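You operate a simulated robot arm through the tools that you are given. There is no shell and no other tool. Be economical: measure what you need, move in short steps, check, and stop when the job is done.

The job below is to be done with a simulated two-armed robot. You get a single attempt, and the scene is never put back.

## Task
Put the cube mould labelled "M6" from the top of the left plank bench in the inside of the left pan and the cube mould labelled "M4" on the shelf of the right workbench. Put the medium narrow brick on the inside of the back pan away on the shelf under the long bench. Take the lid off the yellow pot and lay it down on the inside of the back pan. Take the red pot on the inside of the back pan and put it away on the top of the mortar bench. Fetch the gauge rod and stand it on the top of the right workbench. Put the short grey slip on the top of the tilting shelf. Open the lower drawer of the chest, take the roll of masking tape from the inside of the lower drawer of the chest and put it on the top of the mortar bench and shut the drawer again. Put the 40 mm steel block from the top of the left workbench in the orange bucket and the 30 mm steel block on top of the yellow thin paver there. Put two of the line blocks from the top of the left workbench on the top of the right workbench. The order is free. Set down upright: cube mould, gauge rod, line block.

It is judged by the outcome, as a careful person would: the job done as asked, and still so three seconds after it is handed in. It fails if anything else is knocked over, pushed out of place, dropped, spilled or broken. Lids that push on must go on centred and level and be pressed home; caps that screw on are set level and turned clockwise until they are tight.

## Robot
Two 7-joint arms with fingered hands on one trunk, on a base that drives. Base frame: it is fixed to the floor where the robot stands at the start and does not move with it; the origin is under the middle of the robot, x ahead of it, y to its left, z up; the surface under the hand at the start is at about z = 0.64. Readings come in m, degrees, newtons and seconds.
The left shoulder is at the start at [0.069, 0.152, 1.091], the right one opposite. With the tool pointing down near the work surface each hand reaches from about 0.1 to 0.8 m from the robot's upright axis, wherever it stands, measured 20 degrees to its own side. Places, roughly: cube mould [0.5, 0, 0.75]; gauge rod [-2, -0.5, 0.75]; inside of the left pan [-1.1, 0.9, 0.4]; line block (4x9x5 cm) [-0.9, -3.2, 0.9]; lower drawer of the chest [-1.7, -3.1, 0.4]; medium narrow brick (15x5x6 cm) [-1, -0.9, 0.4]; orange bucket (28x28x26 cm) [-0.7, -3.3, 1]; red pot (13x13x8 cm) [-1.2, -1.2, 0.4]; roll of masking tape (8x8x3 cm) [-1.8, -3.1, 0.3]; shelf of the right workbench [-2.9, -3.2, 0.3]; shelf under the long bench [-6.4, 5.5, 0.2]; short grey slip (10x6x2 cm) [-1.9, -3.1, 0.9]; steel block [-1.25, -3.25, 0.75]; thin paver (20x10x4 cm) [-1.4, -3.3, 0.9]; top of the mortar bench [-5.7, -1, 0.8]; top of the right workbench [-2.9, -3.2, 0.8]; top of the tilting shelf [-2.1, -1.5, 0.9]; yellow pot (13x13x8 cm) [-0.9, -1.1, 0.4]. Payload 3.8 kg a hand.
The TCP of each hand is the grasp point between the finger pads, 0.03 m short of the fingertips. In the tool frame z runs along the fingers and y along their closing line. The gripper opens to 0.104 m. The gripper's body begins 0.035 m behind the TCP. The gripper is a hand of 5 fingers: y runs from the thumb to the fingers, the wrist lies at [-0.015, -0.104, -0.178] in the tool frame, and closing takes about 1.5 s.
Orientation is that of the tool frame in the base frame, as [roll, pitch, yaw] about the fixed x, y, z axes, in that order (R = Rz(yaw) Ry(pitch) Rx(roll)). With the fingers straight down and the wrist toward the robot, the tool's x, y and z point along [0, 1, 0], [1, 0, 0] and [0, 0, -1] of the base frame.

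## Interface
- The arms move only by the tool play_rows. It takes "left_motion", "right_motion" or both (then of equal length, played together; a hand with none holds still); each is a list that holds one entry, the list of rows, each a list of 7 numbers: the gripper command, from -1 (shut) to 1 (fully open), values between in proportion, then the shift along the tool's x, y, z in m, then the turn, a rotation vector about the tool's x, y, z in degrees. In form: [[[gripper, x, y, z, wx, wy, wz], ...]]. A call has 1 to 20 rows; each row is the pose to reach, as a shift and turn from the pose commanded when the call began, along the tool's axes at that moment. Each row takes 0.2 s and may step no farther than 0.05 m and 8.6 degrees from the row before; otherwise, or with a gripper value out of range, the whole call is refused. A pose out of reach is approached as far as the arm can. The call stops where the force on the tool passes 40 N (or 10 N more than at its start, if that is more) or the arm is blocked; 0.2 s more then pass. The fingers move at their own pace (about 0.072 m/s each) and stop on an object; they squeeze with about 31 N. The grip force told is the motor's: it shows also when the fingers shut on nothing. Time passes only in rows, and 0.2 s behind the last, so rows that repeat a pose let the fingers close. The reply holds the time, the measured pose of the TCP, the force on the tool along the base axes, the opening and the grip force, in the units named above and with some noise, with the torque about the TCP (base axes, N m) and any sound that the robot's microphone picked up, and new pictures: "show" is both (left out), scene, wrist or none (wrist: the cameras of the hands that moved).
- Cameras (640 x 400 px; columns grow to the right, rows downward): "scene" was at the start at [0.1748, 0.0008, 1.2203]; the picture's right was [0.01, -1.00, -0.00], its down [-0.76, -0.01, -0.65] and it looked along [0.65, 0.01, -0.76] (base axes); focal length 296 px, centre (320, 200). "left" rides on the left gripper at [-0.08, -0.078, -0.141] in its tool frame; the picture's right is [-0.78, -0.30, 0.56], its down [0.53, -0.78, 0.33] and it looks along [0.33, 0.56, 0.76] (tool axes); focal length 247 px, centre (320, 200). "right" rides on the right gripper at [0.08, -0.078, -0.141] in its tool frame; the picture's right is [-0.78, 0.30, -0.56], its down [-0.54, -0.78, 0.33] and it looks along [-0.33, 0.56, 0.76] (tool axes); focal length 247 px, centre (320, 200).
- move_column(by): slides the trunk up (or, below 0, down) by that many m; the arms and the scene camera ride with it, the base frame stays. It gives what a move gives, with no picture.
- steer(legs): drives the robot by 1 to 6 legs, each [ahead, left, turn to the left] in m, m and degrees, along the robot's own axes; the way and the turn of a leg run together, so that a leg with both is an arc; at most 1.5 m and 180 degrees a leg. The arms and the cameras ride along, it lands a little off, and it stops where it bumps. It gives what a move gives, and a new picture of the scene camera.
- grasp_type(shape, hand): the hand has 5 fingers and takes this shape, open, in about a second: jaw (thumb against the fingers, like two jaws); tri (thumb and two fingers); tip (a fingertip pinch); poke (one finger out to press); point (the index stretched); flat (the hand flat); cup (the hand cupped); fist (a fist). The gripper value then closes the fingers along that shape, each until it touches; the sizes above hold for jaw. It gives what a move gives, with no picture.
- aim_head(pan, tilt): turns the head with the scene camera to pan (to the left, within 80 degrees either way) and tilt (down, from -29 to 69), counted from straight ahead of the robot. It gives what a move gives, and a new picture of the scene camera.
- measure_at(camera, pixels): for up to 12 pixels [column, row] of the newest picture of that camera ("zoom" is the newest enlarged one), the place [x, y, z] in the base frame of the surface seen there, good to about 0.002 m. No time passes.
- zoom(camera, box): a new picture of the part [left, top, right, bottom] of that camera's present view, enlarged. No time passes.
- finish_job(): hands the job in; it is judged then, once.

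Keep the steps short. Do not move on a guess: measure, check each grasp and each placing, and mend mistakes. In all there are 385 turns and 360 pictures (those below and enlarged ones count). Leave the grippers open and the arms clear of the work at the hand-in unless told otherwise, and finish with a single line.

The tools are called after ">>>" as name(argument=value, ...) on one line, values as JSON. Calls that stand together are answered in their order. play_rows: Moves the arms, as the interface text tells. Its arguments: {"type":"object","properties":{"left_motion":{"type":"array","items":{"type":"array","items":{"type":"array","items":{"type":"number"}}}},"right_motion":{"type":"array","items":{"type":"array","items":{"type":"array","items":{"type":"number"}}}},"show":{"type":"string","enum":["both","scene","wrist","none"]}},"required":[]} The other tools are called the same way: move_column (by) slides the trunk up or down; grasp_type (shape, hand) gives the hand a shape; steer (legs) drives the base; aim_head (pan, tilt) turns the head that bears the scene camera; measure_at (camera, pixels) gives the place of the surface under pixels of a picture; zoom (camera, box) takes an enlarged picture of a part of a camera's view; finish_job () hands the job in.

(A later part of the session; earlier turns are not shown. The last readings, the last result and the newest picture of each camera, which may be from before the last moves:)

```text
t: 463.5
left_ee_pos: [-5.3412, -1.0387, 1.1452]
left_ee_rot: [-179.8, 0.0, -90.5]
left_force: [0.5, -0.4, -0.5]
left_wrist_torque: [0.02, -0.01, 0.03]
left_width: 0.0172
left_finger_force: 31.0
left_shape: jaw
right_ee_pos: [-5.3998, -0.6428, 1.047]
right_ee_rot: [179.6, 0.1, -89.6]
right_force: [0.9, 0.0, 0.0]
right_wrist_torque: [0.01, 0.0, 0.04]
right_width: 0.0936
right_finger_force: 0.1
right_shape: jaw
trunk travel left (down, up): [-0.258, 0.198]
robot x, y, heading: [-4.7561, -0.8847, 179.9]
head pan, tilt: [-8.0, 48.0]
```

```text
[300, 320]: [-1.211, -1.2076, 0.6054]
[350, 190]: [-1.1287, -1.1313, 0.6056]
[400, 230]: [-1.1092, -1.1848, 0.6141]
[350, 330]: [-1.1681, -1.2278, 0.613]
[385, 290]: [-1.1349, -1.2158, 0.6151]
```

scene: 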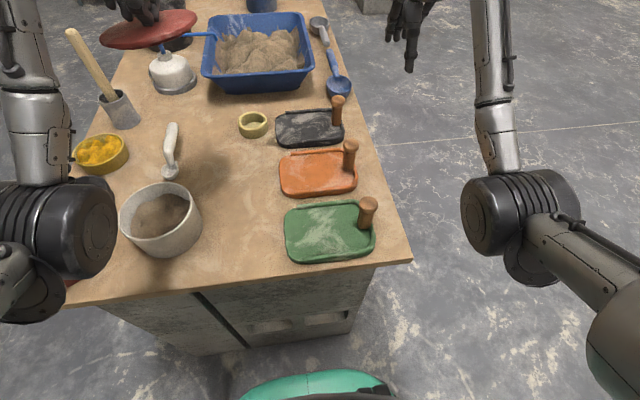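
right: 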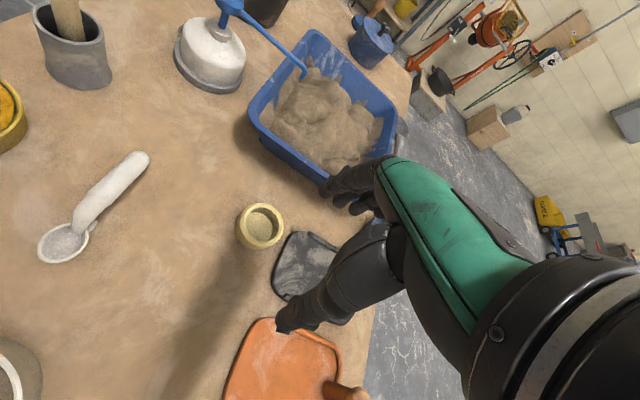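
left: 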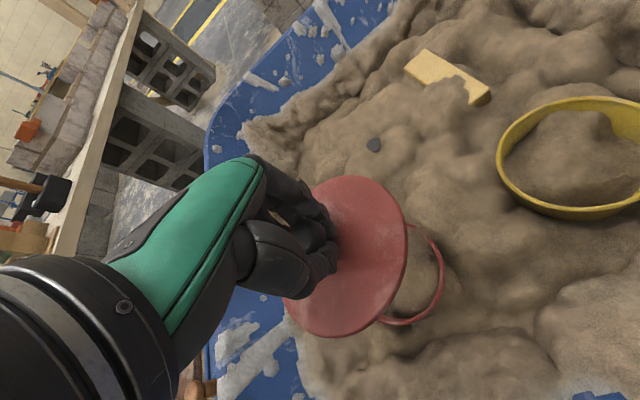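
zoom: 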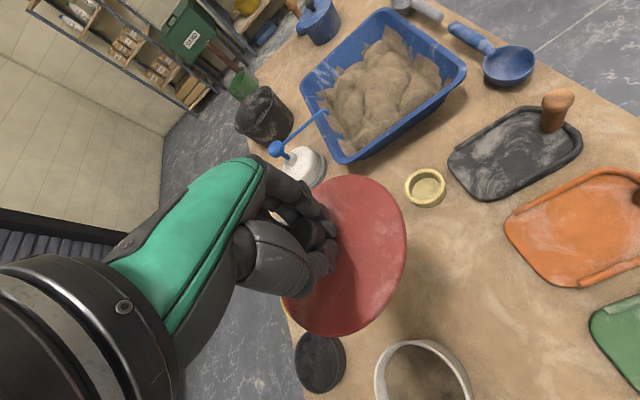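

I lower the lid onto the strip at (−5.335,−1.01).

>>> play_rows(left_motion=[[[-1, -0.015, -0.003, 0.035, 0, 0, 0], [-1, -0.029, -0.006, 0.075, 0, 0, 0], [-1, -0.029, -0.006, 0.12, 0, 0, 0], [-1, -0.029, -0.006, 0.165, 0, 0, 0], [-1, -0.029, -0.006, 0.21, 0, 0, 0], [-1, -0.029, -0.006, 0.25, 0, 0, 0], [-1, -0.029, -0.006, 0.28, 0, 0, 0], [-1, -0.029, -0.006, 0.295, 0, 0, 0], [-1, -0.029, -0.006, 0.3, 0, 0, 0], [-1, -0.029, -0.006, 0.305, 0, 0, 0], [-1, -0.029, -0.006, 0.31, 0, 0, 0]]], show="wrist")

```text
t: 465.9
left_ee_pos: [-5.3305, -1.0068, 0.8426]
left_ee_rot: [179.5, -0.1, -90.5]
left_force: [4.8, 4.7, 24.9]
left_wrist_torque: [-0.02, 0.35, -0.11]
left_width: 0.0196
left_finger_force: 31.6
left_shape: jaw
right_ee_pos: [-5.3955, -0.6414, 1.0497]
right_ee_rot: [179.5, 0.1, -89.6]
right_force: [0.3, -0.7, -0.3]
right_wrist_torque: [0.03, 0.04, 0.0]
right_width: 0.0933
right_finger_force: 0.0
right_shape: jaw
trunk travel left (down, up): [-0.258, 0.198]
robot x, y, heading: [-4.7606, -0.8824, 179.6]
head pan, tilt: [-8.0, 48.0]
```

left: 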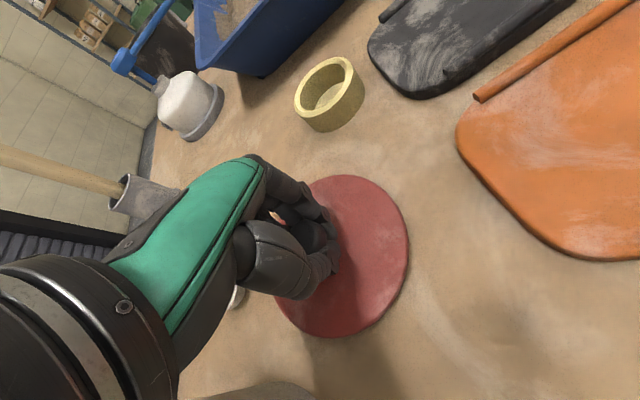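

Down on the bench (25 N). I open a little and rise.

>>> play_rows(left_motion=[[[-0.5, 0, 0, -0.002, 0, 0, 0], [0, 0, 0, -0.002, 0, 0, 0], [0, 0, 0, -0.002, 0, 0, 0], [0, 0, 0, -0.03, 0, 0, 0], [0, 0, 0, -0.07, 0, 0, 0], [0, 0, 0, -0.11, 0, 0, 0], [0, 0, 0, -0.15, 0, 0, 0], [0, 0, -0.03, -0.19, 0, 0, 0], [0, 0, -0.07, -0.21, 0, 0, 0]]], show="wrist")

```text
t: 467.9
left_ee_pos: [-5.2607, -1.0096, 1.048]
left_ee_rot: [-179.8, 0.0, -90.5]
left_force: [-0.8, -0.9, 0.0]
left_wrist_torque: [0.03, 0.03, -0.03]
left_width: 0.0518
left_finger_force: 0.1
left_shape: jaw
right_ee_pos: [-5.3986, -0.6423, 1.0486]
right_ee_rot: [179.7, 0.1, -89.6]
right_force: [-0.4, 0.4, -0.2]
right_wrist_torque: [0.0, 0.01, 0.01]
right_width: 0.0936
right_finger_force: 0.1
right_shape: jaw
trunk travel left (down, up): [-0.258, 0.198]
robot x, y, heading: [-4.7575, -0.8841, 179.6]
head pan, tilt: [-8.0, 48.0]
```

left: 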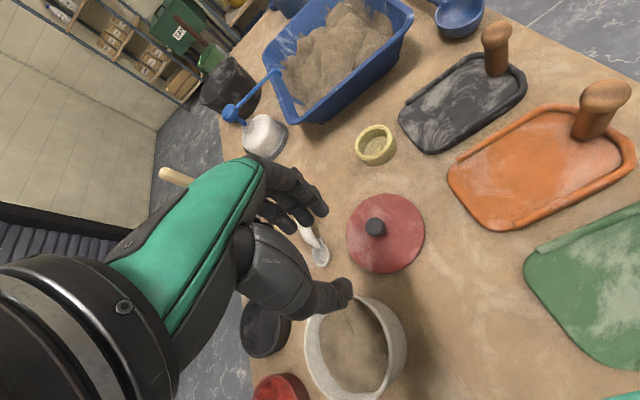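

The lid waits there. Now back for the pot and brick: reverse, slide, turn and drive back along the corridor.

>>> steer(legs=[[-0.75, 0, 0], [0, 1.2, 0], [0, 0, 180], [1.5, 0, 0], [1.45, 0, 0]])

```text
t: 495.9
left_ee_pos: [-1.0891, -2.5612, 1.0442]
left_ee_rot: [-179.6, -0.1, 77.6]
left_force: [0.8, -0.4, 0.8]
left_wrist_torque: [0.04, 0.02, 0.01]
left_width: 0.0518
left_finger_force: 0.1
left_shape: jaw
right_ee_pos: [-1.033, -2.9462, 1.0455]
right_ee_rot: [-179.7, -0.1, 78.5]
right_force: [-0.7, 0.9, 0.3]
right_wrist_torque: [0.01, 0.02, 0.03]
right_width: 0.0936
right_finger_force: 0.0
right_shape: jaw
trunk travel left (down, up): [-0.258, 0.198]
robot x, y, heading: [-1.6132, -2.5816, -11.9]
head pan, tilt: [-8.0, 48.0]
stopped in leg 5: the force on the tool passed its limit at 47 N (the readings are from after the stop); the commanded pose is now the measured one
```

scene: 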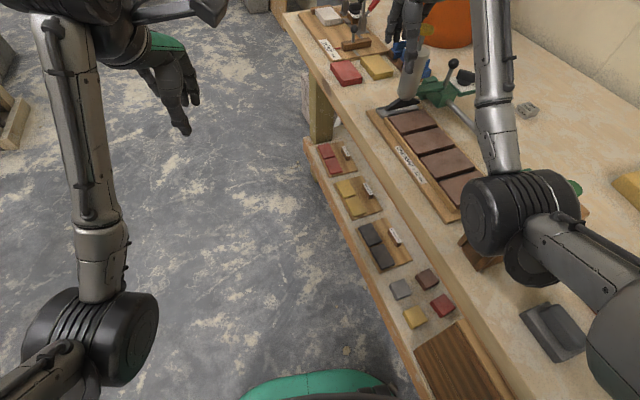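

The base had drifted (heading −12°), and my right hand bumped the pump. I back off 8 cm and inspect.

>>> steer(legs=[[-0.08, 0, 0]])

>>> zoom(camera="right", box=[0, 0, 640, 400])

```text
t: 496.9
left_ee_pos: [-1.169, -2.5436, 1.047]
left_ee_rot: [-179.8, 0.0, 77.7]
left_force: [-0.4, 0.0, 0.4]
left_wrist_torque: [-0.02, -0.01, -0.02]
left_width: 0.052
left_finger_force: 0.0
left_shape: jaw
right_ee_pos: [-1.1112, -2.9278, 1.0467]
right_ee_rot: [-179.8, 0.0, 78.6]
right_force: [0.3, 0.6, 0.7]
right_wrist_torque: [0.03, -0.02, 0.03]
right_width: 0.0937
right_finger_force: 0.0
right_shape: jaw
trunk travel left (down, up): [-0.258, 0.198]
robot x, y, heading: [-1.692, -2.5581, -12.1]
head pan, tilt: [-8.0, 48.0]
```

scene: 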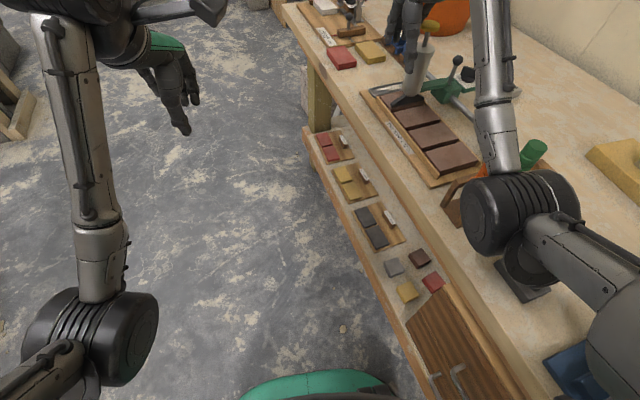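

```text
1.00 times, centred on (320, 200) of right (not enlarged: the box is as wide or as high as the picture)
```

zoom: 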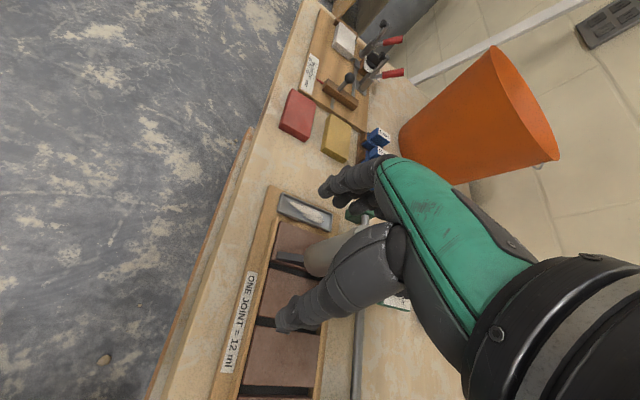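

I raise the trunk 0.12 m first so the arm clears everything, then slide away from the bench and straighten.

>>> move_column(by=0.15)

>>> steer(legs=[[0, 0.45, 0], [0, 0, 12]])

>>> aim_head(pan=-55, tilt=30)

```text
t: 498.7
left_ee_pos: [-1.1684, -2.5421, 1.1957]
left_ee_rot: [-179.8, 0.0, 77.8]
left_force: [-0.4, -0.5, -0.5]
left_wrist_torque: [0.0, -0.02, -0.01]
left_width: 0.052
left_finger_force: 0.0
left_shape: jaw
right_ee_pos: [-1.1115, -2.9281, 1.1957]
right_ee_rot: [-179.8, 0.0, 78.6]
right_force: [0.1, 0.0, -0.4]
right_wrist_torque: [-0.01, 0.01, -0.01]
right_width: 0.0935
right_finger_force: 0.1
right_shape: jaw
trunk travel left (down, up): [-0.408, 0.048]
robot x, y, heading: [-1.69, -2.5637, -12.1]
head pan, tilt: [-8.0, 48.0]
```

```text
t: 502.2
left_ee_pos: [-1.0896, -1.9883, 1.1977]
left_ee_rot: [-179.8, -0.1, 89.8]
left_force: [0.0, -0.9, 0.2]
left_wrist_torque: [-0.01, 0.0, -0.01]
left_width: 0.0518
left_finger_force: 0.0
left_shape: jaw
right_ee_pos: [-0.953, -2.3524, 1.196]
right_ee_rot: [-179.8, 0.0, 90.7]
right_force: [-0.1, 0.0, 0.0]
right_wrist_torque: [-0.01, 0.04, 0.01]
right_width: 0.0934
right_finger_force: 0.0
right_shape: jaw
trunk travel left (down, up): [-0.408, 0.048]
robot x, y, heading: [-1.5999, -2.1185, 0.1]
head pan, tilt: [-8.0, 48.0]
```

scene: 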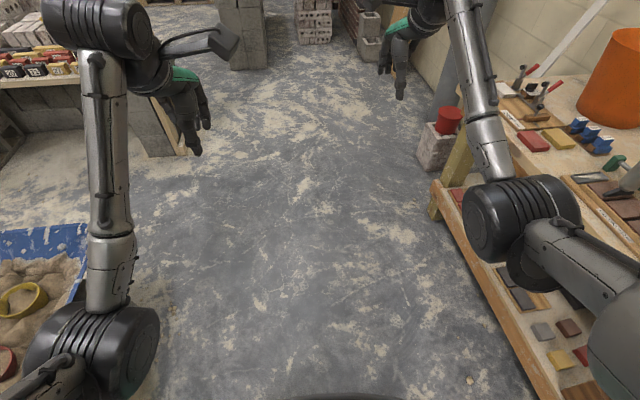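

```text
t: 503.3
left_ee_pos: [-1.0902, -1.9881, 1.1963]
left_ee_rot: [-179.8, -0.1, 89.8]
left_force: [-0.1, 0.3, -0.3]
left_wrist_torque: [0.0, 0.04, 0.02]
left_width: 0.0519
left_finger_force: 0.0
left_shape: jaw
right_ee_pos: [-0.953, -2.3533, 1.1957]
right_ee_rot: [-179.8, 0.0, 90.7]
right_force: [0.4, -0.1, 0.0]
right_wrist_torque: [0.03, -0.01, 0.02]
right_width: 0.0935
right_finger_force: 0.0
right_shape: jaw
trunk travel left (down, up): [-0.408, 0.048]
robot x, y, heading: [-1.5941, -2.12, -0.1]
head pan, tilt: [-55.0, 30.0]
```

scene: 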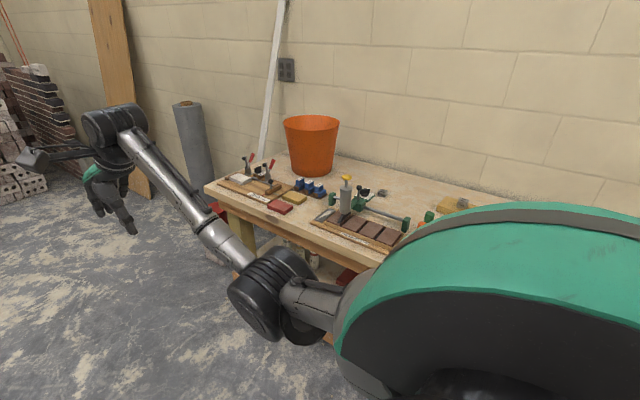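

>>> zoom(camera="scene", box=[210, 140, 450, 280])

>>> measure_at(camera="zoom", pixels=[[365, 105], [362, 160], [340, 205], [310, 220], [520, 215], [440, 195], [280, 215], [540, 300]])

```text
2.67 times, centred on (330, 210) of scene
```

zoom: 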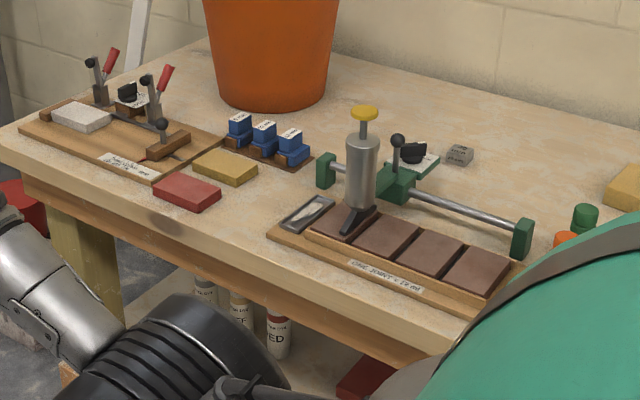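

```text
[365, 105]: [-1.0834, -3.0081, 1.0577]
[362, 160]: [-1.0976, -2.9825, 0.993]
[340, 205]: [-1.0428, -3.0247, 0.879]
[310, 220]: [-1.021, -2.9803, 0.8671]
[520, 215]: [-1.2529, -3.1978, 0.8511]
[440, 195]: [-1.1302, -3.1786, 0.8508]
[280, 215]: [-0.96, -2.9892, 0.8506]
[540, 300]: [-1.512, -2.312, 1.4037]
```

The "pump" is a gun on a sliding carriage; my hand slid it about 8 cm along its rail (cap from x −1.006 to −1.083). I will push it back. I turn to face the bench and move in front of it.

>>> steer(legs=[[0, 0, -90], [0, 0.6, 0]])

>>> aim_head(pan=0, tilt=30)

```text
t: 510.5
left_ee_pos: [-0.8686, -2.6167, 1.1975]
left_ee_rot: [-179.9, -0.1, 0.4]
left_force: [-0.2, 0.3, 1.0]
left_wrist_torque: [-0.05, -0.01, 0.0]
left_width: 0.0519
left_finger_force: 0.0
left_shape: jaw
right_ee_pos: [-1.2323, -2.7586, 1.1957]
right_ee_rot: [-179.8, 0.0, 1.1]
right_force: [0.2, 0.1, 0.6]
right_wrist_torque: [0.02, -0.02, -0.01]
right_width: 0.0938
right_finger_force: 0.1
right_shape: jaw
trunk travel left (down, up): [-0.408, 0.048]
robot x, y, heading: [-0.9971, -2.1132, -89.8]
head pan, tilt: [-55.0, 30.0]
```

scene: 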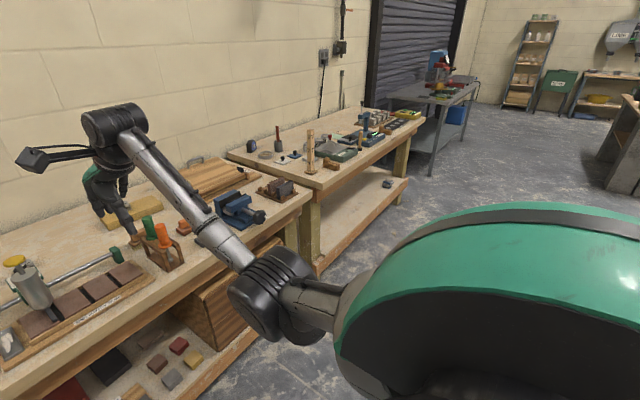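

```text
t: 511.8
left_ee_pos: [-0.8674, -2.617, 1.1967]
left_ee_rot: [-179.8, 0.0, 0.2]
left_force: [-1.3, 0.2, -0.5]
left_wrist_torque: [0.01, 0.01, 0.02]
left_width: 0.0517
left_finger_force: 0.1
left_shape: jaw
right_ee_pos: [-1.231, -2.7582, 1.196]
right_ee_rot: [-179.9, -0.1, 1.2]
right_force: [0.5, 0.0, -0.2]
right_wrist_torque: [0.02, 0.0, 0.02]
right_width: 0.0935
right_finger_force: 0.1
right_shape: jaw
trunk travel left (down, up): [-0.408, 0.048]
robot x, y, heading: [-0.9985, -2.1119, -89.7]
head pan, tilt: [0.0, 30.0]
```

scene: 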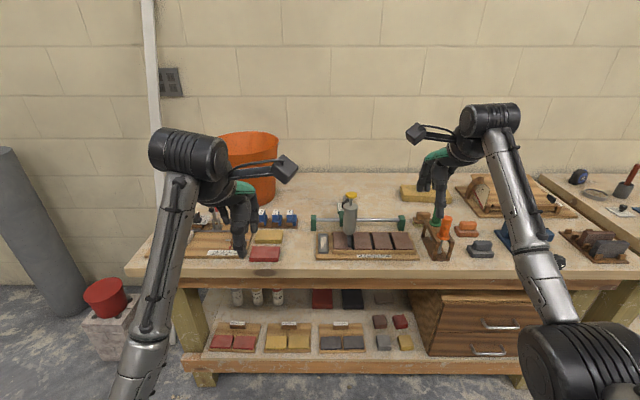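

>>> zoom(camera="scene", box=[280, 170, 480, 280])

>>> measure_at(camera="zoom", pixels=[[228, 85], [222, 130], [220, 190], [103, 175], [395, 175], [225, 210], [130, 225], [150, 250], [185, 105], [225, 240], [195, 225]])

```text
3.20 times, centred on (380, 225) of scene
```

zoom: 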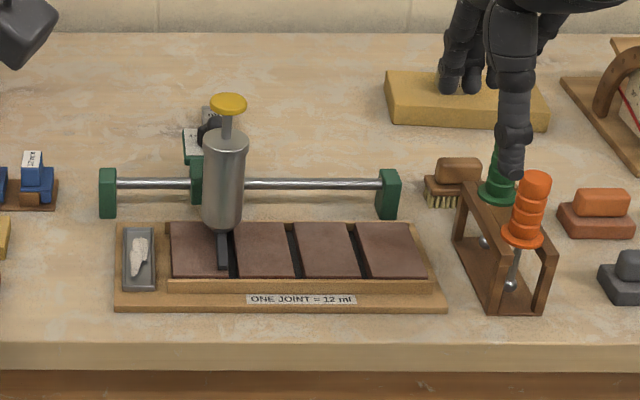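

```text
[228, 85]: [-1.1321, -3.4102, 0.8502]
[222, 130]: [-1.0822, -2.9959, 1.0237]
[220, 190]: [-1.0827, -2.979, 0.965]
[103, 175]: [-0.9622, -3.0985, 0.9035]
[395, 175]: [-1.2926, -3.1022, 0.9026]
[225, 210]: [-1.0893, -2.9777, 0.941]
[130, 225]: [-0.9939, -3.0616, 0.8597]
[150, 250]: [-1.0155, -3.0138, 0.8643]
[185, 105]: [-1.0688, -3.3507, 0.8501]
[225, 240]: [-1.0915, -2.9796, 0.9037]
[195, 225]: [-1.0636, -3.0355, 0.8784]
```

Only the gun carriage moved (now x −1.083, before −1.009). I drive 0.17 m ahead, then bring the closed right hand down on its right side.

>>> steer(legs=[[0.17, -0.02, 0]])

>>> play_rows(right_motion=[[[0, 0, 0.02, 0, 0, 0, 0], [-0.6, 0, 0.04, 0.01, 0, 0, 0], [-1, 0, 0.055, 0.04, 0, 0, 0], [-1, 0, 0.055, 0.08, 0, 0, 0], [-1, 0, 0.055, 0.12, 0, 0, 0], [-1, 0, 0.055, 0.16, 0, 0, 0], [-1, 0, 0.055, 0.2, 0, 0, 0], [-1, 0, 0.055, 0.215, 0, 0, 0]]], show="both")

```text
t: 513.2
left_ee_pos: [-0.8858, -2.7822, 1.1975]
left_ee_rot: [-180.0, 0.0, 0.4]
left_force: [0.2, 0.7, -0.5]
left_wrist_torque: [-0.02, 0.0, 0.01]
left_width: 0.0519
left_finger_force: 0.0
left_shape: jaw
right_ee_pos: [-1.2494, -2.9231, 1.1984]
right_ee_rot: [-179.9, 0.1, 1.2]
right_force: [-0.8, 0.1, -0.4]
right_wrist_torque: [-0.01, 0.04, -0.02]
right_width: 0.0936
right_finger_force: 0.1
right_shape: jaw
trunk travel left (down, up): [-0.408, 0.048]
robot x, y, heading: [-1.0182, -2.2789, -89.2]
head pan, tilt: [0.0, 30.0]
```

scene: 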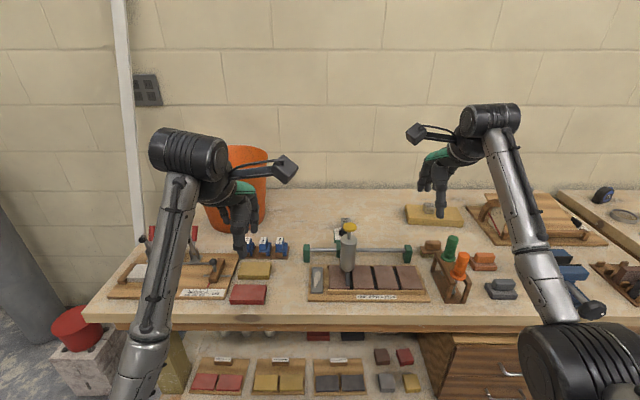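

```text
t: 515.0
left_ee_pos: [-0.8867, -2.7844, 1.1973]
left_ee_rot: [-179.8, 0.0, 0.3]
left_force: [-0.8, -0.2, -0.4]
left_wrist_torque: [0.01, 0.01, 0.02]
left_width: 0.0518
left_finger_force: 0.1
left_shape: jaw
right_ee_pos: [-1.2494, -2.9786, 0.9821]
right_ee_rot: [-179.9, 0.0, 1.2]
right_force: [0.2, -0.2, -0.2]
right_wrist_torque: [-0.04, 0.03, 0.0]
right_width: 0.0002
right_finger_force: 30.9
right_shape: jaw
trunk travel left (down, up): [-0.408, 0.048]
robot x, y, heading: [-1.0159, -2.2833, -89.7]
head pan, tilt: [0.0, 30.0]
```

scene: 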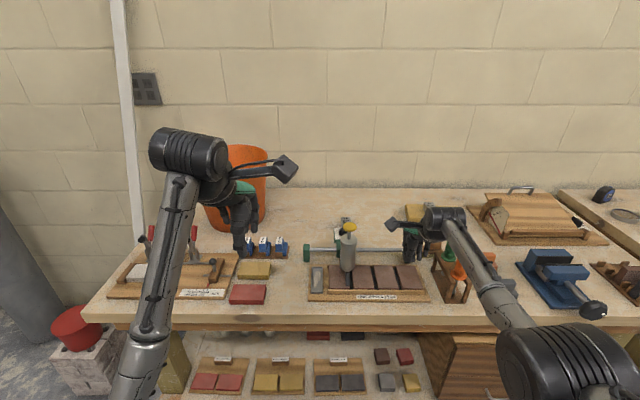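
right: 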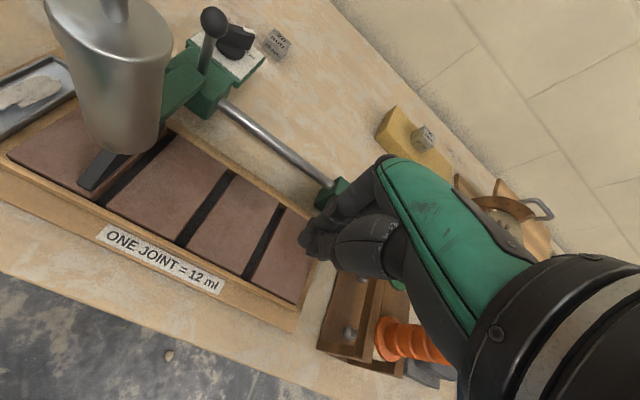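

I push the carriage back: move the hand 11 cm toward it, then 7 cm further slowly.

>>> play_rows(right_motion=[[[-1, 0.03, 0, 0, 0, 0, 0], [-1, 0.06, 0, 0, 0, 0, 0], [-1, 0.09, 0, 0, 0, 0, 0], [-1, 0.11, 0, 0, 0, 0, 0], [-1, 0.125, 0, 0, 0, 0, 0], [-1, 0.14, 0, 0, 0, 0, 0], [-1, 0.15, 0, 0, 0, 0, 0], [-1, 0.16, 0, 0, 0, 0, 0]]], show="scene")

>>> zoom(camera="scene", box=[290, 200, 450, 300])

>>> measure_at(camera="scene", pixels=[[349, 226], [348, 232], [347, 255], [355, 232], [340, 225], [335, 240]])

```text
t: 516.8
left_ee_pos: [-0.8856, -2.7838, 1.1966]
left_ee_rot: [-179.8, -0.1, 0.3]
left_force: [-0.1, -0.4, 0.1]
left_wrist_torque: [0.0, -0.02, -0.02]
left_width: 0.0521
left_finger_force: 0.0
left_shape: jaw
right_ee_pos: [-1.087, -2.9763, 0.9805]
right_ee_rot: [-179.9, 0.0, 1.2]
right_force: [0.1, -0.7, -0.4]
right_wrist_torque: [-0.01, -0.02, -0.03]
right_width: 0.0001
right_finger_force: 31.0
right_shape: jaw
trunk travel left (down, up): [-0.408, 0.048]
robot x, y, heading: [-1.017, -2.2808, -89.4]
head pan, tilt: [0.0, 30.0]
```

scene: 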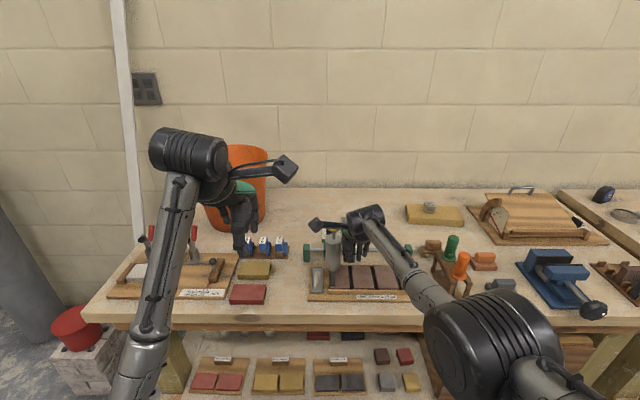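

```text
4.00 times, centred on (370, 250) of scene
```

zoom: 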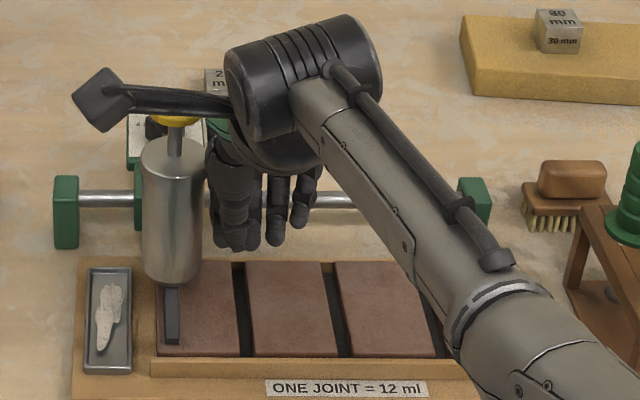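

```text
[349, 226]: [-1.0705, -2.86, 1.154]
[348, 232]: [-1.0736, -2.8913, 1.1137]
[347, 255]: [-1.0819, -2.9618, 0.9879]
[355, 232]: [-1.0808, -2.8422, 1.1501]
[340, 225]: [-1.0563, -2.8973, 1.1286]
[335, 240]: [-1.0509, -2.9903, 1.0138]
```

>>> measure_at(camera="zoom", pixels=[[172, 200], [146, 200], [203, 200], [175, 120], [172, 300], [68, 185]])

```text
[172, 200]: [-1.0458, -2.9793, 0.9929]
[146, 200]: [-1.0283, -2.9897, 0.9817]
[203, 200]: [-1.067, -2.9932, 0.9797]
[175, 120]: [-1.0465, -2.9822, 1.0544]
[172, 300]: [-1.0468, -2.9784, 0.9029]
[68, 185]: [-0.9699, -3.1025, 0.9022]
```

Gun is at x −1.046; it needs −1.010. I push 3.6 cm more.

>>> play_rows(right_motion=[[[-1, 0.012, 0, 0, 0, 0, 0], [-1, 0.024, 0, 0, 0, 0, 0], [-1, 0.036, 0, 0, 0, 0, 0], [-1, 0.036, 0, 0, 0, 0, 0]]], show="none")

>>> zoom(camera="scene", box=[290, 200, 450, 300])

>>> measure_at(camera="zoom", pixels=[[135, 200], [115, 200], [170, 200], [145, 200], [140, 120], [135, 290], [105, 200]])

```text
t: 517.8
left_ee_pos: [-0.8862, -2.7852, 1.1969]
left_ee_rot: [-179.9, 0.0, 0.3]
left_force: [0.6, 0.0, 0.3]
left_wrist_torque: [-0.04, 0.0, 0.01]
left_width: 0.0517
left_finger_force: 0.1
left_shape: jaw
right_ee_pos: [-1.0555, -2.9708, 0.9804]
right_ee_rot: [-179.8, 0.0, 1.1]
right_force: [1.1, -0.4, -0.6]
right_wrist_torque: [0.02, 0.0, 0.02]
right_width: 0.0001
right_finger_force: 31.3
right_shape: jaw
right hand out of reach, approached as far as the arm can: row 3, 4
trunk travel left (down, up): [-0.408, 0.048]
robot x, y, heading: [-1.017, -2.2803, -89.3]
head pan, tilt: [0.0, 30.0]
```

```text
4.00 times, centred on (370, 250) of scene
```

zoom: 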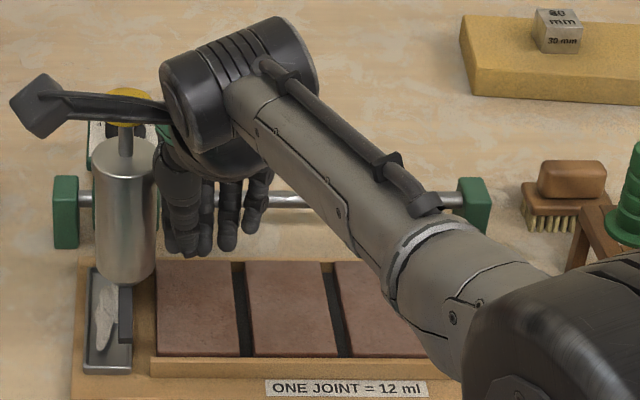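

```text
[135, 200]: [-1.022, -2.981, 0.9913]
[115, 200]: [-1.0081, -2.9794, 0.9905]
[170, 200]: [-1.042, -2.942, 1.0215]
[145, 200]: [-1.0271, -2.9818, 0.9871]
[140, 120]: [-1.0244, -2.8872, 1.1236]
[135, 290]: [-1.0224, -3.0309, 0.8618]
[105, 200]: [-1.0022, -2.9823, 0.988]
```

Now at x≈−1.015, 5 mm short. A tiny base slide finishes it.

>>> steer(legs=[[0, 0.007, 0]])

>>> measure_at(camera="scene", pixels=[[313, 250], [317, 250], [321, 250], [325, 250], [329, 250]])

```text
t: 518.6
left_ee_pos: [-0.8809, -2.7851, 1.1968]
left_ee_rot: [-179.7, -0.1, 0.4]
left_force: [-1.1, 0.5, 0.2]
left_wrist_torque: [-0.05, -0.04, 0.01]
left_width: 0.0518
left_finger_force: 0.0
left_shape: jaw
right_ee_pos: [-1.0495, -2.9704, 0.9807]
right_ee_rot: [-179.7, -0.1, 1.2]
right_force: [0.2, 0.8, 0.4]
right_wrist_torque: [0.07, 0.0, 0.0]
right_width: 0.0
right_finger_force: 31.4
right_shape: jaw
trunk travel left (down, up): [-0.408, 0.048]
robot x, y, heading: [-1.0091, -2.2836, -89.4]
head pan, tilt: [0.0, 30.0]
```

scene: 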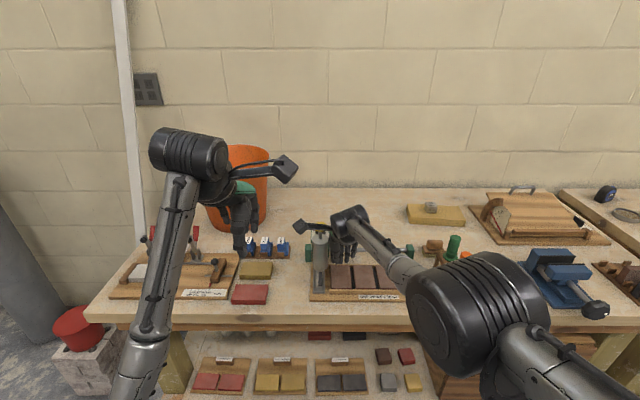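

```text
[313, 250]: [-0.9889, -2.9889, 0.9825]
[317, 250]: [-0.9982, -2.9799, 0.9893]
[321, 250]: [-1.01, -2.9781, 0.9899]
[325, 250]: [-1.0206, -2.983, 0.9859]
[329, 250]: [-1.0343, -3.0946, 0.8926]
```

The gun is back at x≈−1.008. I withdraw the hand sideways, then up.

>>> play_rows(right_motion=[[[-1, -0.03, 0, 0, 0, 0, 0], [-1, -0.06, 0, 0, 0, 0, 0], [-1, -0.09, 0, 0, 0, 0, 0], [-1, -0.1, 0, -0.04, 0, 0, 0], [-1, -0.1, 0, -0.08, 0, 0, 0], [-0.5, -0.1, 0, -0.12, 0, 0, 0], [0, -0.1, 0, -0.16, 0, 0, 0], [0, -0.1, -0.02, -0.2, 0, 0, 0], [0, -0.1, -0.04, -0.22, 0, 0, 0]]], show="scene")

>>> zoom(camera="scene", box=[290, 200, 450, 300])

```text
t: 520.6
left_ee_pos: [-0.8789, -2.784, 1.1965]
left_ee_rot: [-179.8, 0.0, 0.2]
left_force: [0.1, -0.9, 1.4]
left_wrist_torque: [-0.03, 0.04, 0.01]
left_width: 0.0519
left_finger_force: 0.0
left_shape: jaw
right_ee_pos: [-1.1362, -3.0128, 1.2049]
right_ee_rot: [-179.7, 0.0, 1.2]
right_force: [-0.5, -0.1, 0.1]
right_wrist_torque: [0.03, -0.01, 0.0]
right_width: 0.0519
right_finger_force: 0.1
right_shape: jaw
right hand out of reach, approached as far as the arm can: row 1, 2, 3, 4, 5, 6, 7, 8, 9
trunk travel left (down, up): [-0.408, 0.048]
robot x, y, heading: [-1.0096, -2.2798, -89.6]
head pan, tilt: [0.0, 30.0]
```

scene: 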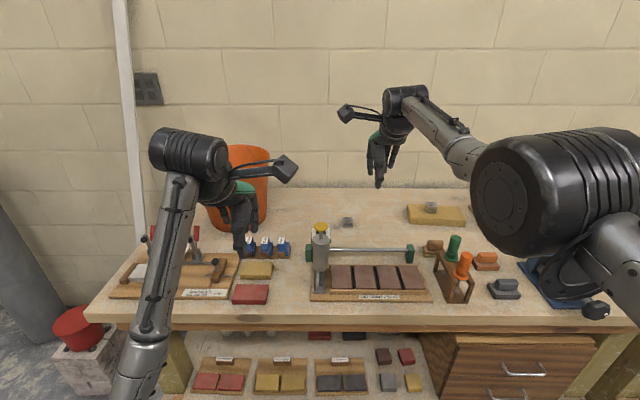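

```text
4.00 times, centred on (370, 250) of scene
```

zoom: 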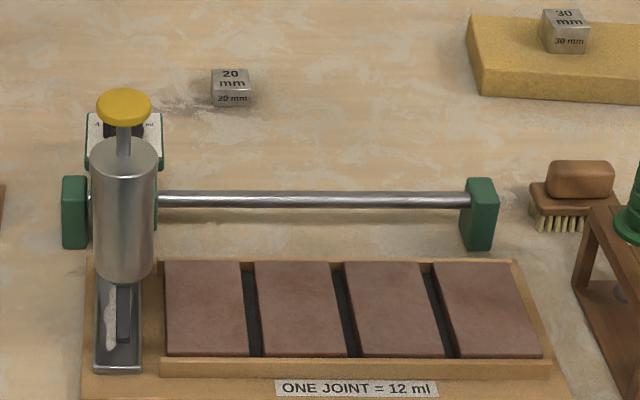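

Restored exactly. Now I turn to the back pan (two 90° turns), then check the pose before driving.

>>> steer(legs=[[0.0, 0, 90], [0, 0, 90]])

>>> aim_head(pan=5, tilt=40)

```text
t: 528.7
left_ee_pos: [-1.152, -1.7792, 1.1977]
left_ee_rot: [-179.8, 0.0, -178.6]
left_force: [0.3, -0.1, -0.1]
left_wrist_torque: [0.01, -0.02, -0.01]
left_width: 0.0518
left_finger_force: 0.1
left_shape: jaw
right_ee_pos: [-0.899, -1.5472, 1.2057]
right_ee_rot: [-179.7, 0.0, -177.6]
right_force: [-0.2, 0.6, -0.3]
right_wrist_torque: [-0.01, 0.0, -0.02]
right_width: 0.0515
right_finger_force: 0.1
right_shape: jaw
trunk travel left (down, up): [-0.408, 0.048]
robot x, y, heading: [-1.0116, -2.279, 91.5]
head pan, tilt: [0.0, 30.0]
```

scene: 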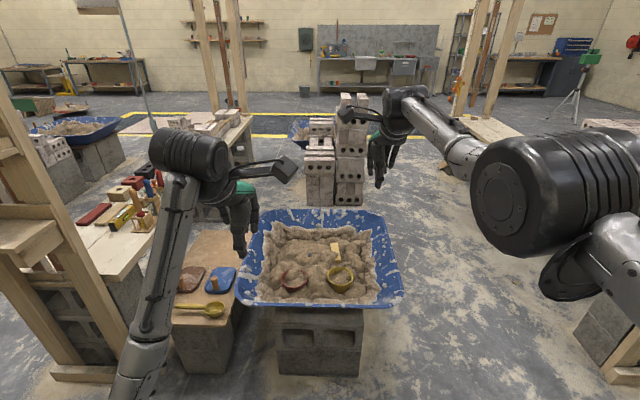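

```text
t: 529.4
left_ee_pos: [-1.1529, -1.78, 1.1965]
left_ee_rot: [-179.9, 0.0, -178.6]
left_force: [1.2, -0.4, 0.0]
left_wrist_torque: [-0.01, 0.01, 0.06]
left_width: 0.052
left_finger_force: 0.0
left_shape: jaw
right_ee_pos: [-0.9002, -1.5478, 1.2047]
right_ee_rot: [-179.7, 0.0, -177.7]
right_force: [0.2, 0.8, 0.1]
right_wrist_torque: [-0.01, 0.01, 0.0]
right_width: 0.0514
right_finger_force: 0.0
right_shape: jaw
trunk travel left (down, up): [-0.408, 0.048]
robot x, y, heading: [-1.01, -2.2796, 91.6]
head pan, tilt: [5.0, 40.0]
```

scene: 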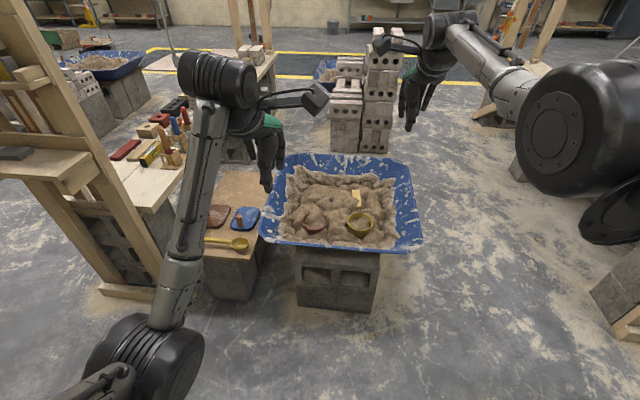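

I'll take both pot and brick from the pan's east side. I drive round: right 0.75 m, ahead 1.25 m, turn left.

>>> steer(legs=[[0, -0.75, -1.5], [1.22, 0, 0], [0, 0, 90]])

>>> move_column(by=-0.2)

>>> aim_head(pan=0, tilt=42)

```text
t: 543.0
left_ee_pos: [-0.8067, -1.1847, 1.1962]
left_ee_rot: [-179.8, 0.1, -89.1]
left_force: [-0.3, -0.2, -0.1]
left_wrist_torque: [0.02, 0.0, 0.0]
left_width: 0.0517
left_finger_force: 0.0
left_shape: jaw
right_ee_pos: [-1.0371, -0.9292, 1.2051]
right_ee_rot: [-179.7, 0.0, -88.1]
right_force: [0.5, -0.6, 0.0]
right_wrist_torque: [-0.02, -0.07, 0.02]
right_width: 0.0517
right_finger_force: 0.1
right_shape: jaw
trunk travel left (down, up): [-0.408, 0.048]
robot x, y, heading: [-0.307, -1.0445, -178.9]
head pan, tilt: [5.0, 40.0]
```

scene: 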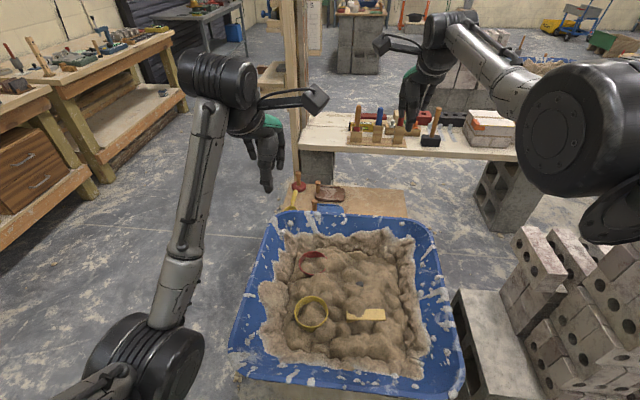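

```text
t: 545.1
left_ee_pos: [-0.8056, -1.1852, 0.9966]
left_ee_rot: [-179.8, -0.1, -89.1]
left_force: [-0.7, 0.6, -1.0]
left_wrist_torque: [0.01, -0.01, -0.01]
left_width: 0.0518
left_finger_force: 0.0
left_shape: jaw
right_ee_pos: [-1.0532, -0.9308, 0.8905]
right_ee_rot: [-171.1, -0.1, -88.1]
right_force: [0.0, 0.9, 0.0]
right_wrist_torque: [0.0, 0.01, 0.01]
right_width: 0.0512
right_finger_force: 0.1
right_shape: jaw
trunk travel left (down, up): [-0.208, 0.248]
robot x, y, heading: [-0.3069, -1.0451, -178.7]
head pan, tilt: [5.0, 40.0]
```

```text
t: 545.8
left_ee_pos: [-0.8052, -1.185, 0.9967]
left_ee_rot: [-179.9, -0.1, -89.0]
left_force: [-0.3, 0.2, 0.8]
left_wrist_torque: [-0.01, 0.01, -0.01]
left_width: 0.0515
left_finger_force: 0.0
left_shape: jaw
right_ee_pos: [-1.0533, -0.9293, 0.8915]
right_ee_rot: [-171.0, -0.1, -88.1]
right_force: [-0.7, -0.4, -0.7]
right_wrist_torque: [0.02, 0.01, -0.01]
right_width: 0.0518
right_finger_force: 0.0
right_shape: jaw
trunk travel left (down, up): [-0.208, 0.248]
robot x, y, heading: [-0.3034, -1.0434, -178.8]
head pan, tilt: [0.0, 42.0]
```

scene: 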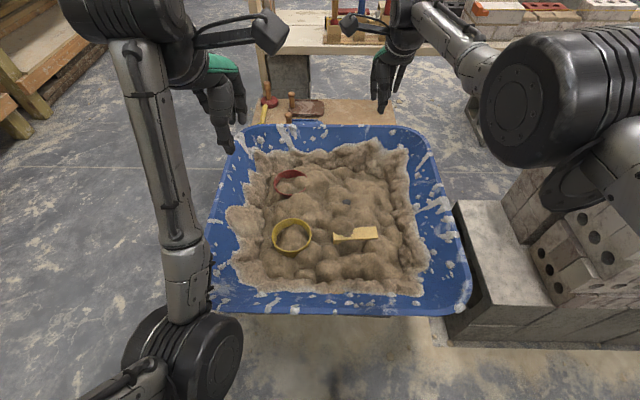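

I measure the red rim and the brick.

>>> zoom(camera="scene", box=[250, 155, 400, 265])

```text
3.64 times, centred on (325, 210) of scene
```

zoom: 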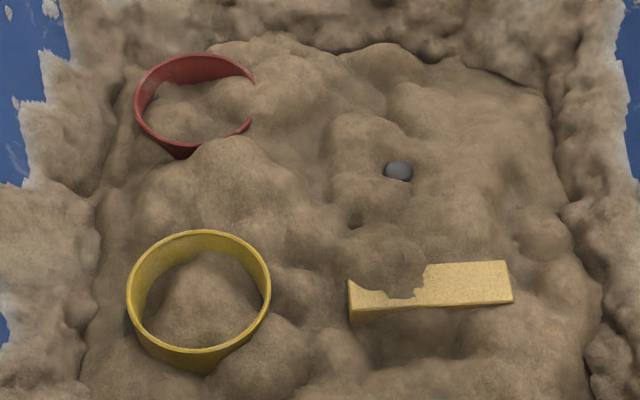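

>>> measure_at(camera="zoom", pixels=[[137, 100], [180, 58], [225, 58], [250, 80], [160, 140], [185, 147], [245, 126], [350, 282], [352, 318], [512, 300], [505, 263], [430, 268]])

```text
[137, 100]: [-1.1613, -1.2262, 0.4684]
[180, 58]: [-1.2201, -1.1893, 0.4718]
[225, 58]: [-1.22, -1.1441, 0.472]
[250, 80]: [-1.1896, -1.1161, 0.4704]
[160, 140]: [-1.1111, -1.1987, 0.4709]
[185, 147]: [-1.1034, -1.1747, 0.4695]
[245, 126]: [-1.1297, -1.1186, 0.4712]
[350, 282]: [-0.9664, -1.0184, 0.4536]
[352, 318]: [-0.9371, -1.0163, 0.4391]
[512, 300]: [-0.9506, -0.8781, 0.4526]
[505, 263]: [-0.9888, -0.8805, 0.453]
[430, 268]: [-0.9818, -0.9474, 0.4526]
```

Red pot centre (−1.1625,−1.168), rim z 0.471; brick centre (−0.967,−0.948), turned ~4°, top 0.453. I lower the trunk 0.13 m, then bring the right hand over the brick.

>>> move_column(by=-0.13)

```text
t: 547.4
left_ee_pos: [-0.8213, -1.1945, 0.7916]
left_ee_rot: [-172.6, -1.7, -88.4]
left_force: [0.4, 0.1, -0.2]
left_wrist_torque: [0.0, 0.03, 0.0]
left_width: 0.0517
left_finger_force: 0.1
left_shape: jaw
right_ee_pos: [-1.0456, -0.93, 0.6016]
right_ee_rot: [-159.4, -0.3, -88.1]
right_force: [0.9, -0.4, -0.1]
right_wrist_torque: [-0.01, 0.01, 0.03]
right_width: 0.0516
right_finger_force: 0.0
right_shape: jaw
trunk travel left (down, up): [-0.078, 0.378]
robot x, y, heading: [-0.3035, -1.0462, -178.5]
head pan, tilt: [0.0, 42.0]
```

>>> play_rows(right_motion=[[[0.4, 0.005, -0.01, 0.02, -7, 0, 0], [0.4, 0.01, -0.025, 0.045, -14, 0, -1], [0.4, 0.015, -0.04, 0.07, -20.6, 0, -2], [0.4, 0.02, -0.049, 0.093, -20.6, 0, -2], [0.4, 0.02, -0.049, 0.093, -20.6, 0, -2]]], show="wrist")

```text
t: 548.6
left_ee_pos: [-0.8229, -1.1943, 0.7917]
left_ee_rot: [-172.7, -1.6, -88.4]
left_force: [-0.4, 0.0, -0.6]
left_wrist_torque: [-0.01, 0.02, 0.0]
left_width: 0.052
left_finger_force: 0.0
left_shape: jaw
right_ee_pos: [-1.0496, -0.9614, 0.484]
right_ee_rot: [-179.9, -0.5, -86.2]
right_force: [-0.4, 0.4, 0.7]
right_wrist_torque: [-0.04, 0.02, -0.02]
right_width: 0.0727
right_finger_force: 0.0
right_shape: jaw
right hand out of reach, approached as far as the arm can: row 1, 2, 3, 4, 5
trunk travel left (down, up): [-0.078, 0.378]
robot x, y, heading: [-0.3063, -1.0453, -178.8]
head pan, tilt: [0.0, 42.0]
```

right: 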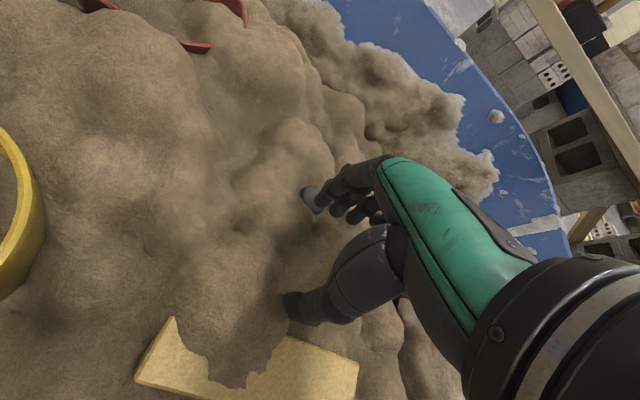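

I'm too near; the hand cannot come back over the brick. I raise the trunk 5 cm, back off 8 cm, which brings the hand over the brick.

>>> move_column(by=0.05)

>>> steer(legs=[[-0.085, 0, 0]])

```text
t: 549.5
left_ee_pos: [-0.8219, -1.1832, 0.8417]
left_ee_rot: [-172.3, 0.0, -89.1]
left_force: [0.2, 1.6, 0.1]
left_wrist_torque: [0.02, -0.03, -0.01]
left_width: 0.0519
left_finger_force: 0.1
left_shape: jaw
right_ee_pos: [-1.0579, -0.9591, 0.5856]
right_ee_rot: [176.5, -0.4, -86.1]
right_force: [-0.5, -0.2, -0.4]
right_wrist_torque: [-0.04, 0.01, 0.02]
right_width: 0.0726
right_finger_force: 0.1
right_shape: jaw
trunk travel left (down, up): [-0.128, 0.328]
robot x, y, heading: [-0.3023, -1.046, -178.5]
head pan, tilt: [0.0, 42.0]
```

```text
t: 550.6
left_ee_pos: [-0.7335, -1.1832, 0.8443]
left_ee_rot: [-172.6, 0.0, -89.0]
left_force: [-0.2, 0.3, 0.1]
left_wrist_torque: [-0.02, 0.01, 0.04]
left_width: 0.052
left_finger_force: 0.1
left_shape: jaw
right_ee_pos: [-0.971, -0.9567, 0.5882]
right_ee_rot: [176.4, -0.4, -86.2]
right_force: [0.3, -0.4, 0.3]
right_wrist_torque: [0.0, 0.01, 0.03]
right_width: 0.0726
right_finger_force: 0.1
right_shape: jaw
trunk travel left (down, up): [-0.128, 0.328]
robot x, y, heading: [-0.2176, -1.0418, -178.8]
head pan, tilt: [0.0, 42.0]
```

scene: 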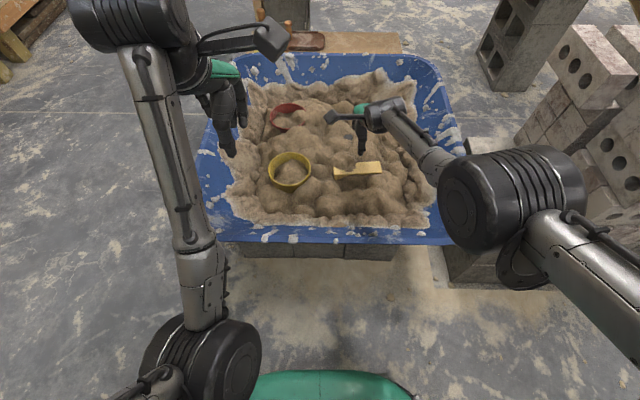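

Right above the brick. I descend to z≈0.436 and close.

>>> play_rows(right_motion=[[[0.5, -0.009, -0.004, 0.02, 3.6, 0, 0], [0.5, -0.009, -0.004, 0.06, 3.6, 0, 0], [0.5, -0.009, -0.004, 0.1, 3.6, 0, 0], [0.5, -0.009, -0.004, 0.13, 3.6, 0, 0], [0.5, -0.009, -0.004, 0.152, 3.6, 0, 0], [-1, -0.009, -0.004, 0.152, 3.6, 0, 0], [-1, -0.009, -0.004, 0.152, 3.6, 0, 0], [-1, -0.009, -0.004, 0.152, 3.6, 0, 0], [-1, -0.009, -0.004, 0.152, 3.6, 0, 0], [-1, -0.009, -0.004, 0.13, 3.6, 0, 0], [-1, -0.009, -0.004, 0.09, 3.6, 0, 0], [-1, -0.009, -0.004, 0.05, 3.6, 0, 0], [-1, -0.009, -0.004, 0.01, 3.6, 0, 0]]], show="wrist")

```text
t: 553.4
left_ee_pos: [-0.7342, -1.1835, 0.8434]
left_ee_rot: [-172.6, 0.1, -89.0]
left_force: [0.0, -0.2, 0.4]
left_wrist_torque: [0.0, 0.01, 0.0]
left_width: 0.0517
left_finger_force: 0.1
left_shape: jaw
right_ee_pos: [-0.9621, -0.9473, 0.5823]
right_ee_rot: [-180.0, -0.4, -86.2]
right_force: [0.5, 0.2, -0.1]
right_wrist_torque: [0.02, -0.02, 0.0]
right_width: 0.0
right_finger_force: 30.7
right_shape: jaw
right hand out of reach, approached as far as the arm can: row 1, 2, 3, 4, 5, 6, 7, 8, 9, 10, 11, 12
trunk travel left (down, up): [-0.128, 0.328]
robot x, y, heading: [-0.2167, -1.0482, -178.7]
head pan, tilt: [0.0, 42.0]
```

right: 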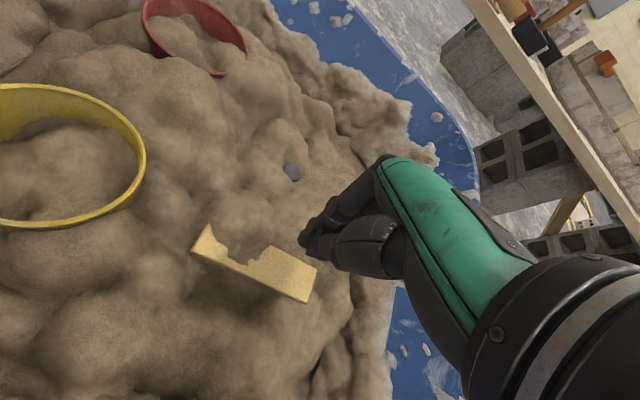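

It could not reach down and closed on air. I open, lower the trunk 6 cm and descend again.

>>> move_column(by=-0.06)

>>> play_rows(right_motion=[[[0.5, 0, 0, 0, 0, 0, 0], [0.5, 0, 0, 0, 0, 0, 0], [0.5, 0, 0, 0, 0, 0, 0], [0.5, 0, 0, 0.02, 0, 0, 0], [0.5, 0, 0, 0.04, 0, 0, 0], [0.5, 0, 0, 0.06, 0, 0, 0], [0.5, 0, 0, 0.08, 0, 0, 0]]], show="none")

```text
t: 554.4
left_ee_pos: [-0.7359, -1.1933, 0.7741]
left_ee_rot: [-172.1, -1.9, -88.5]
left_force: [0.2, -0.2, 0.5]
left_wrist_torque: [-0.04, 0.01, 0.03]
left_width: 0.0516
left_finger_force: 0.1
left_shape: jaw
right_ee_pos: [-0.9687, -0.9488, 0.5168]
right_ee_rot: [-180.0, -0.3, -86.2]
right_force: [0.1, 0.0, 0.2]
right_wrist_torque: [-0.01, 0.0, 0.0]
right_width: 0.0
right_finger_force: 31.3
right_shape: jaw
trunk travel left (down, up): [-0.068, 0.388]
robot x, y, heading: [-0.2183, -1.0431, -178.8]
head pan, tilt: [0.0, 42.0]
```

```text
t: 556.0
left_ee_pos: [-0.7375, -1.1936, 0.7752]
left_ee_rot: [-172.4, -1.6, -88.4]
left_force: [-0.8, 0.4, 0.0]
left_wrist_torque: [-0.02, -0.01, 0.0]
left_width: 0.0516
left_finger_force: 0.0
left_shape: jaw
right_ee_pos: [-0.9558, -0.9474, 0.4439]
right_ee_rot: [180.0, -0.4, -86.2]
right_force: [-0.4, -0.4, -0.4]
right_wrist_torque: [-0.02, -0.01, 0.01]
right_width: 0.078
right_finger_force: 0.0
right_shape: jaw
right hand out of reach, approached as far as the arm can: row 6, 7
trunk travel left (down, up): [-0.068, 0.388]
robot x, y, heading: [-0.2171, -1.0437, -178.7]
head pan, tilt: [0.0, 42.0]
```

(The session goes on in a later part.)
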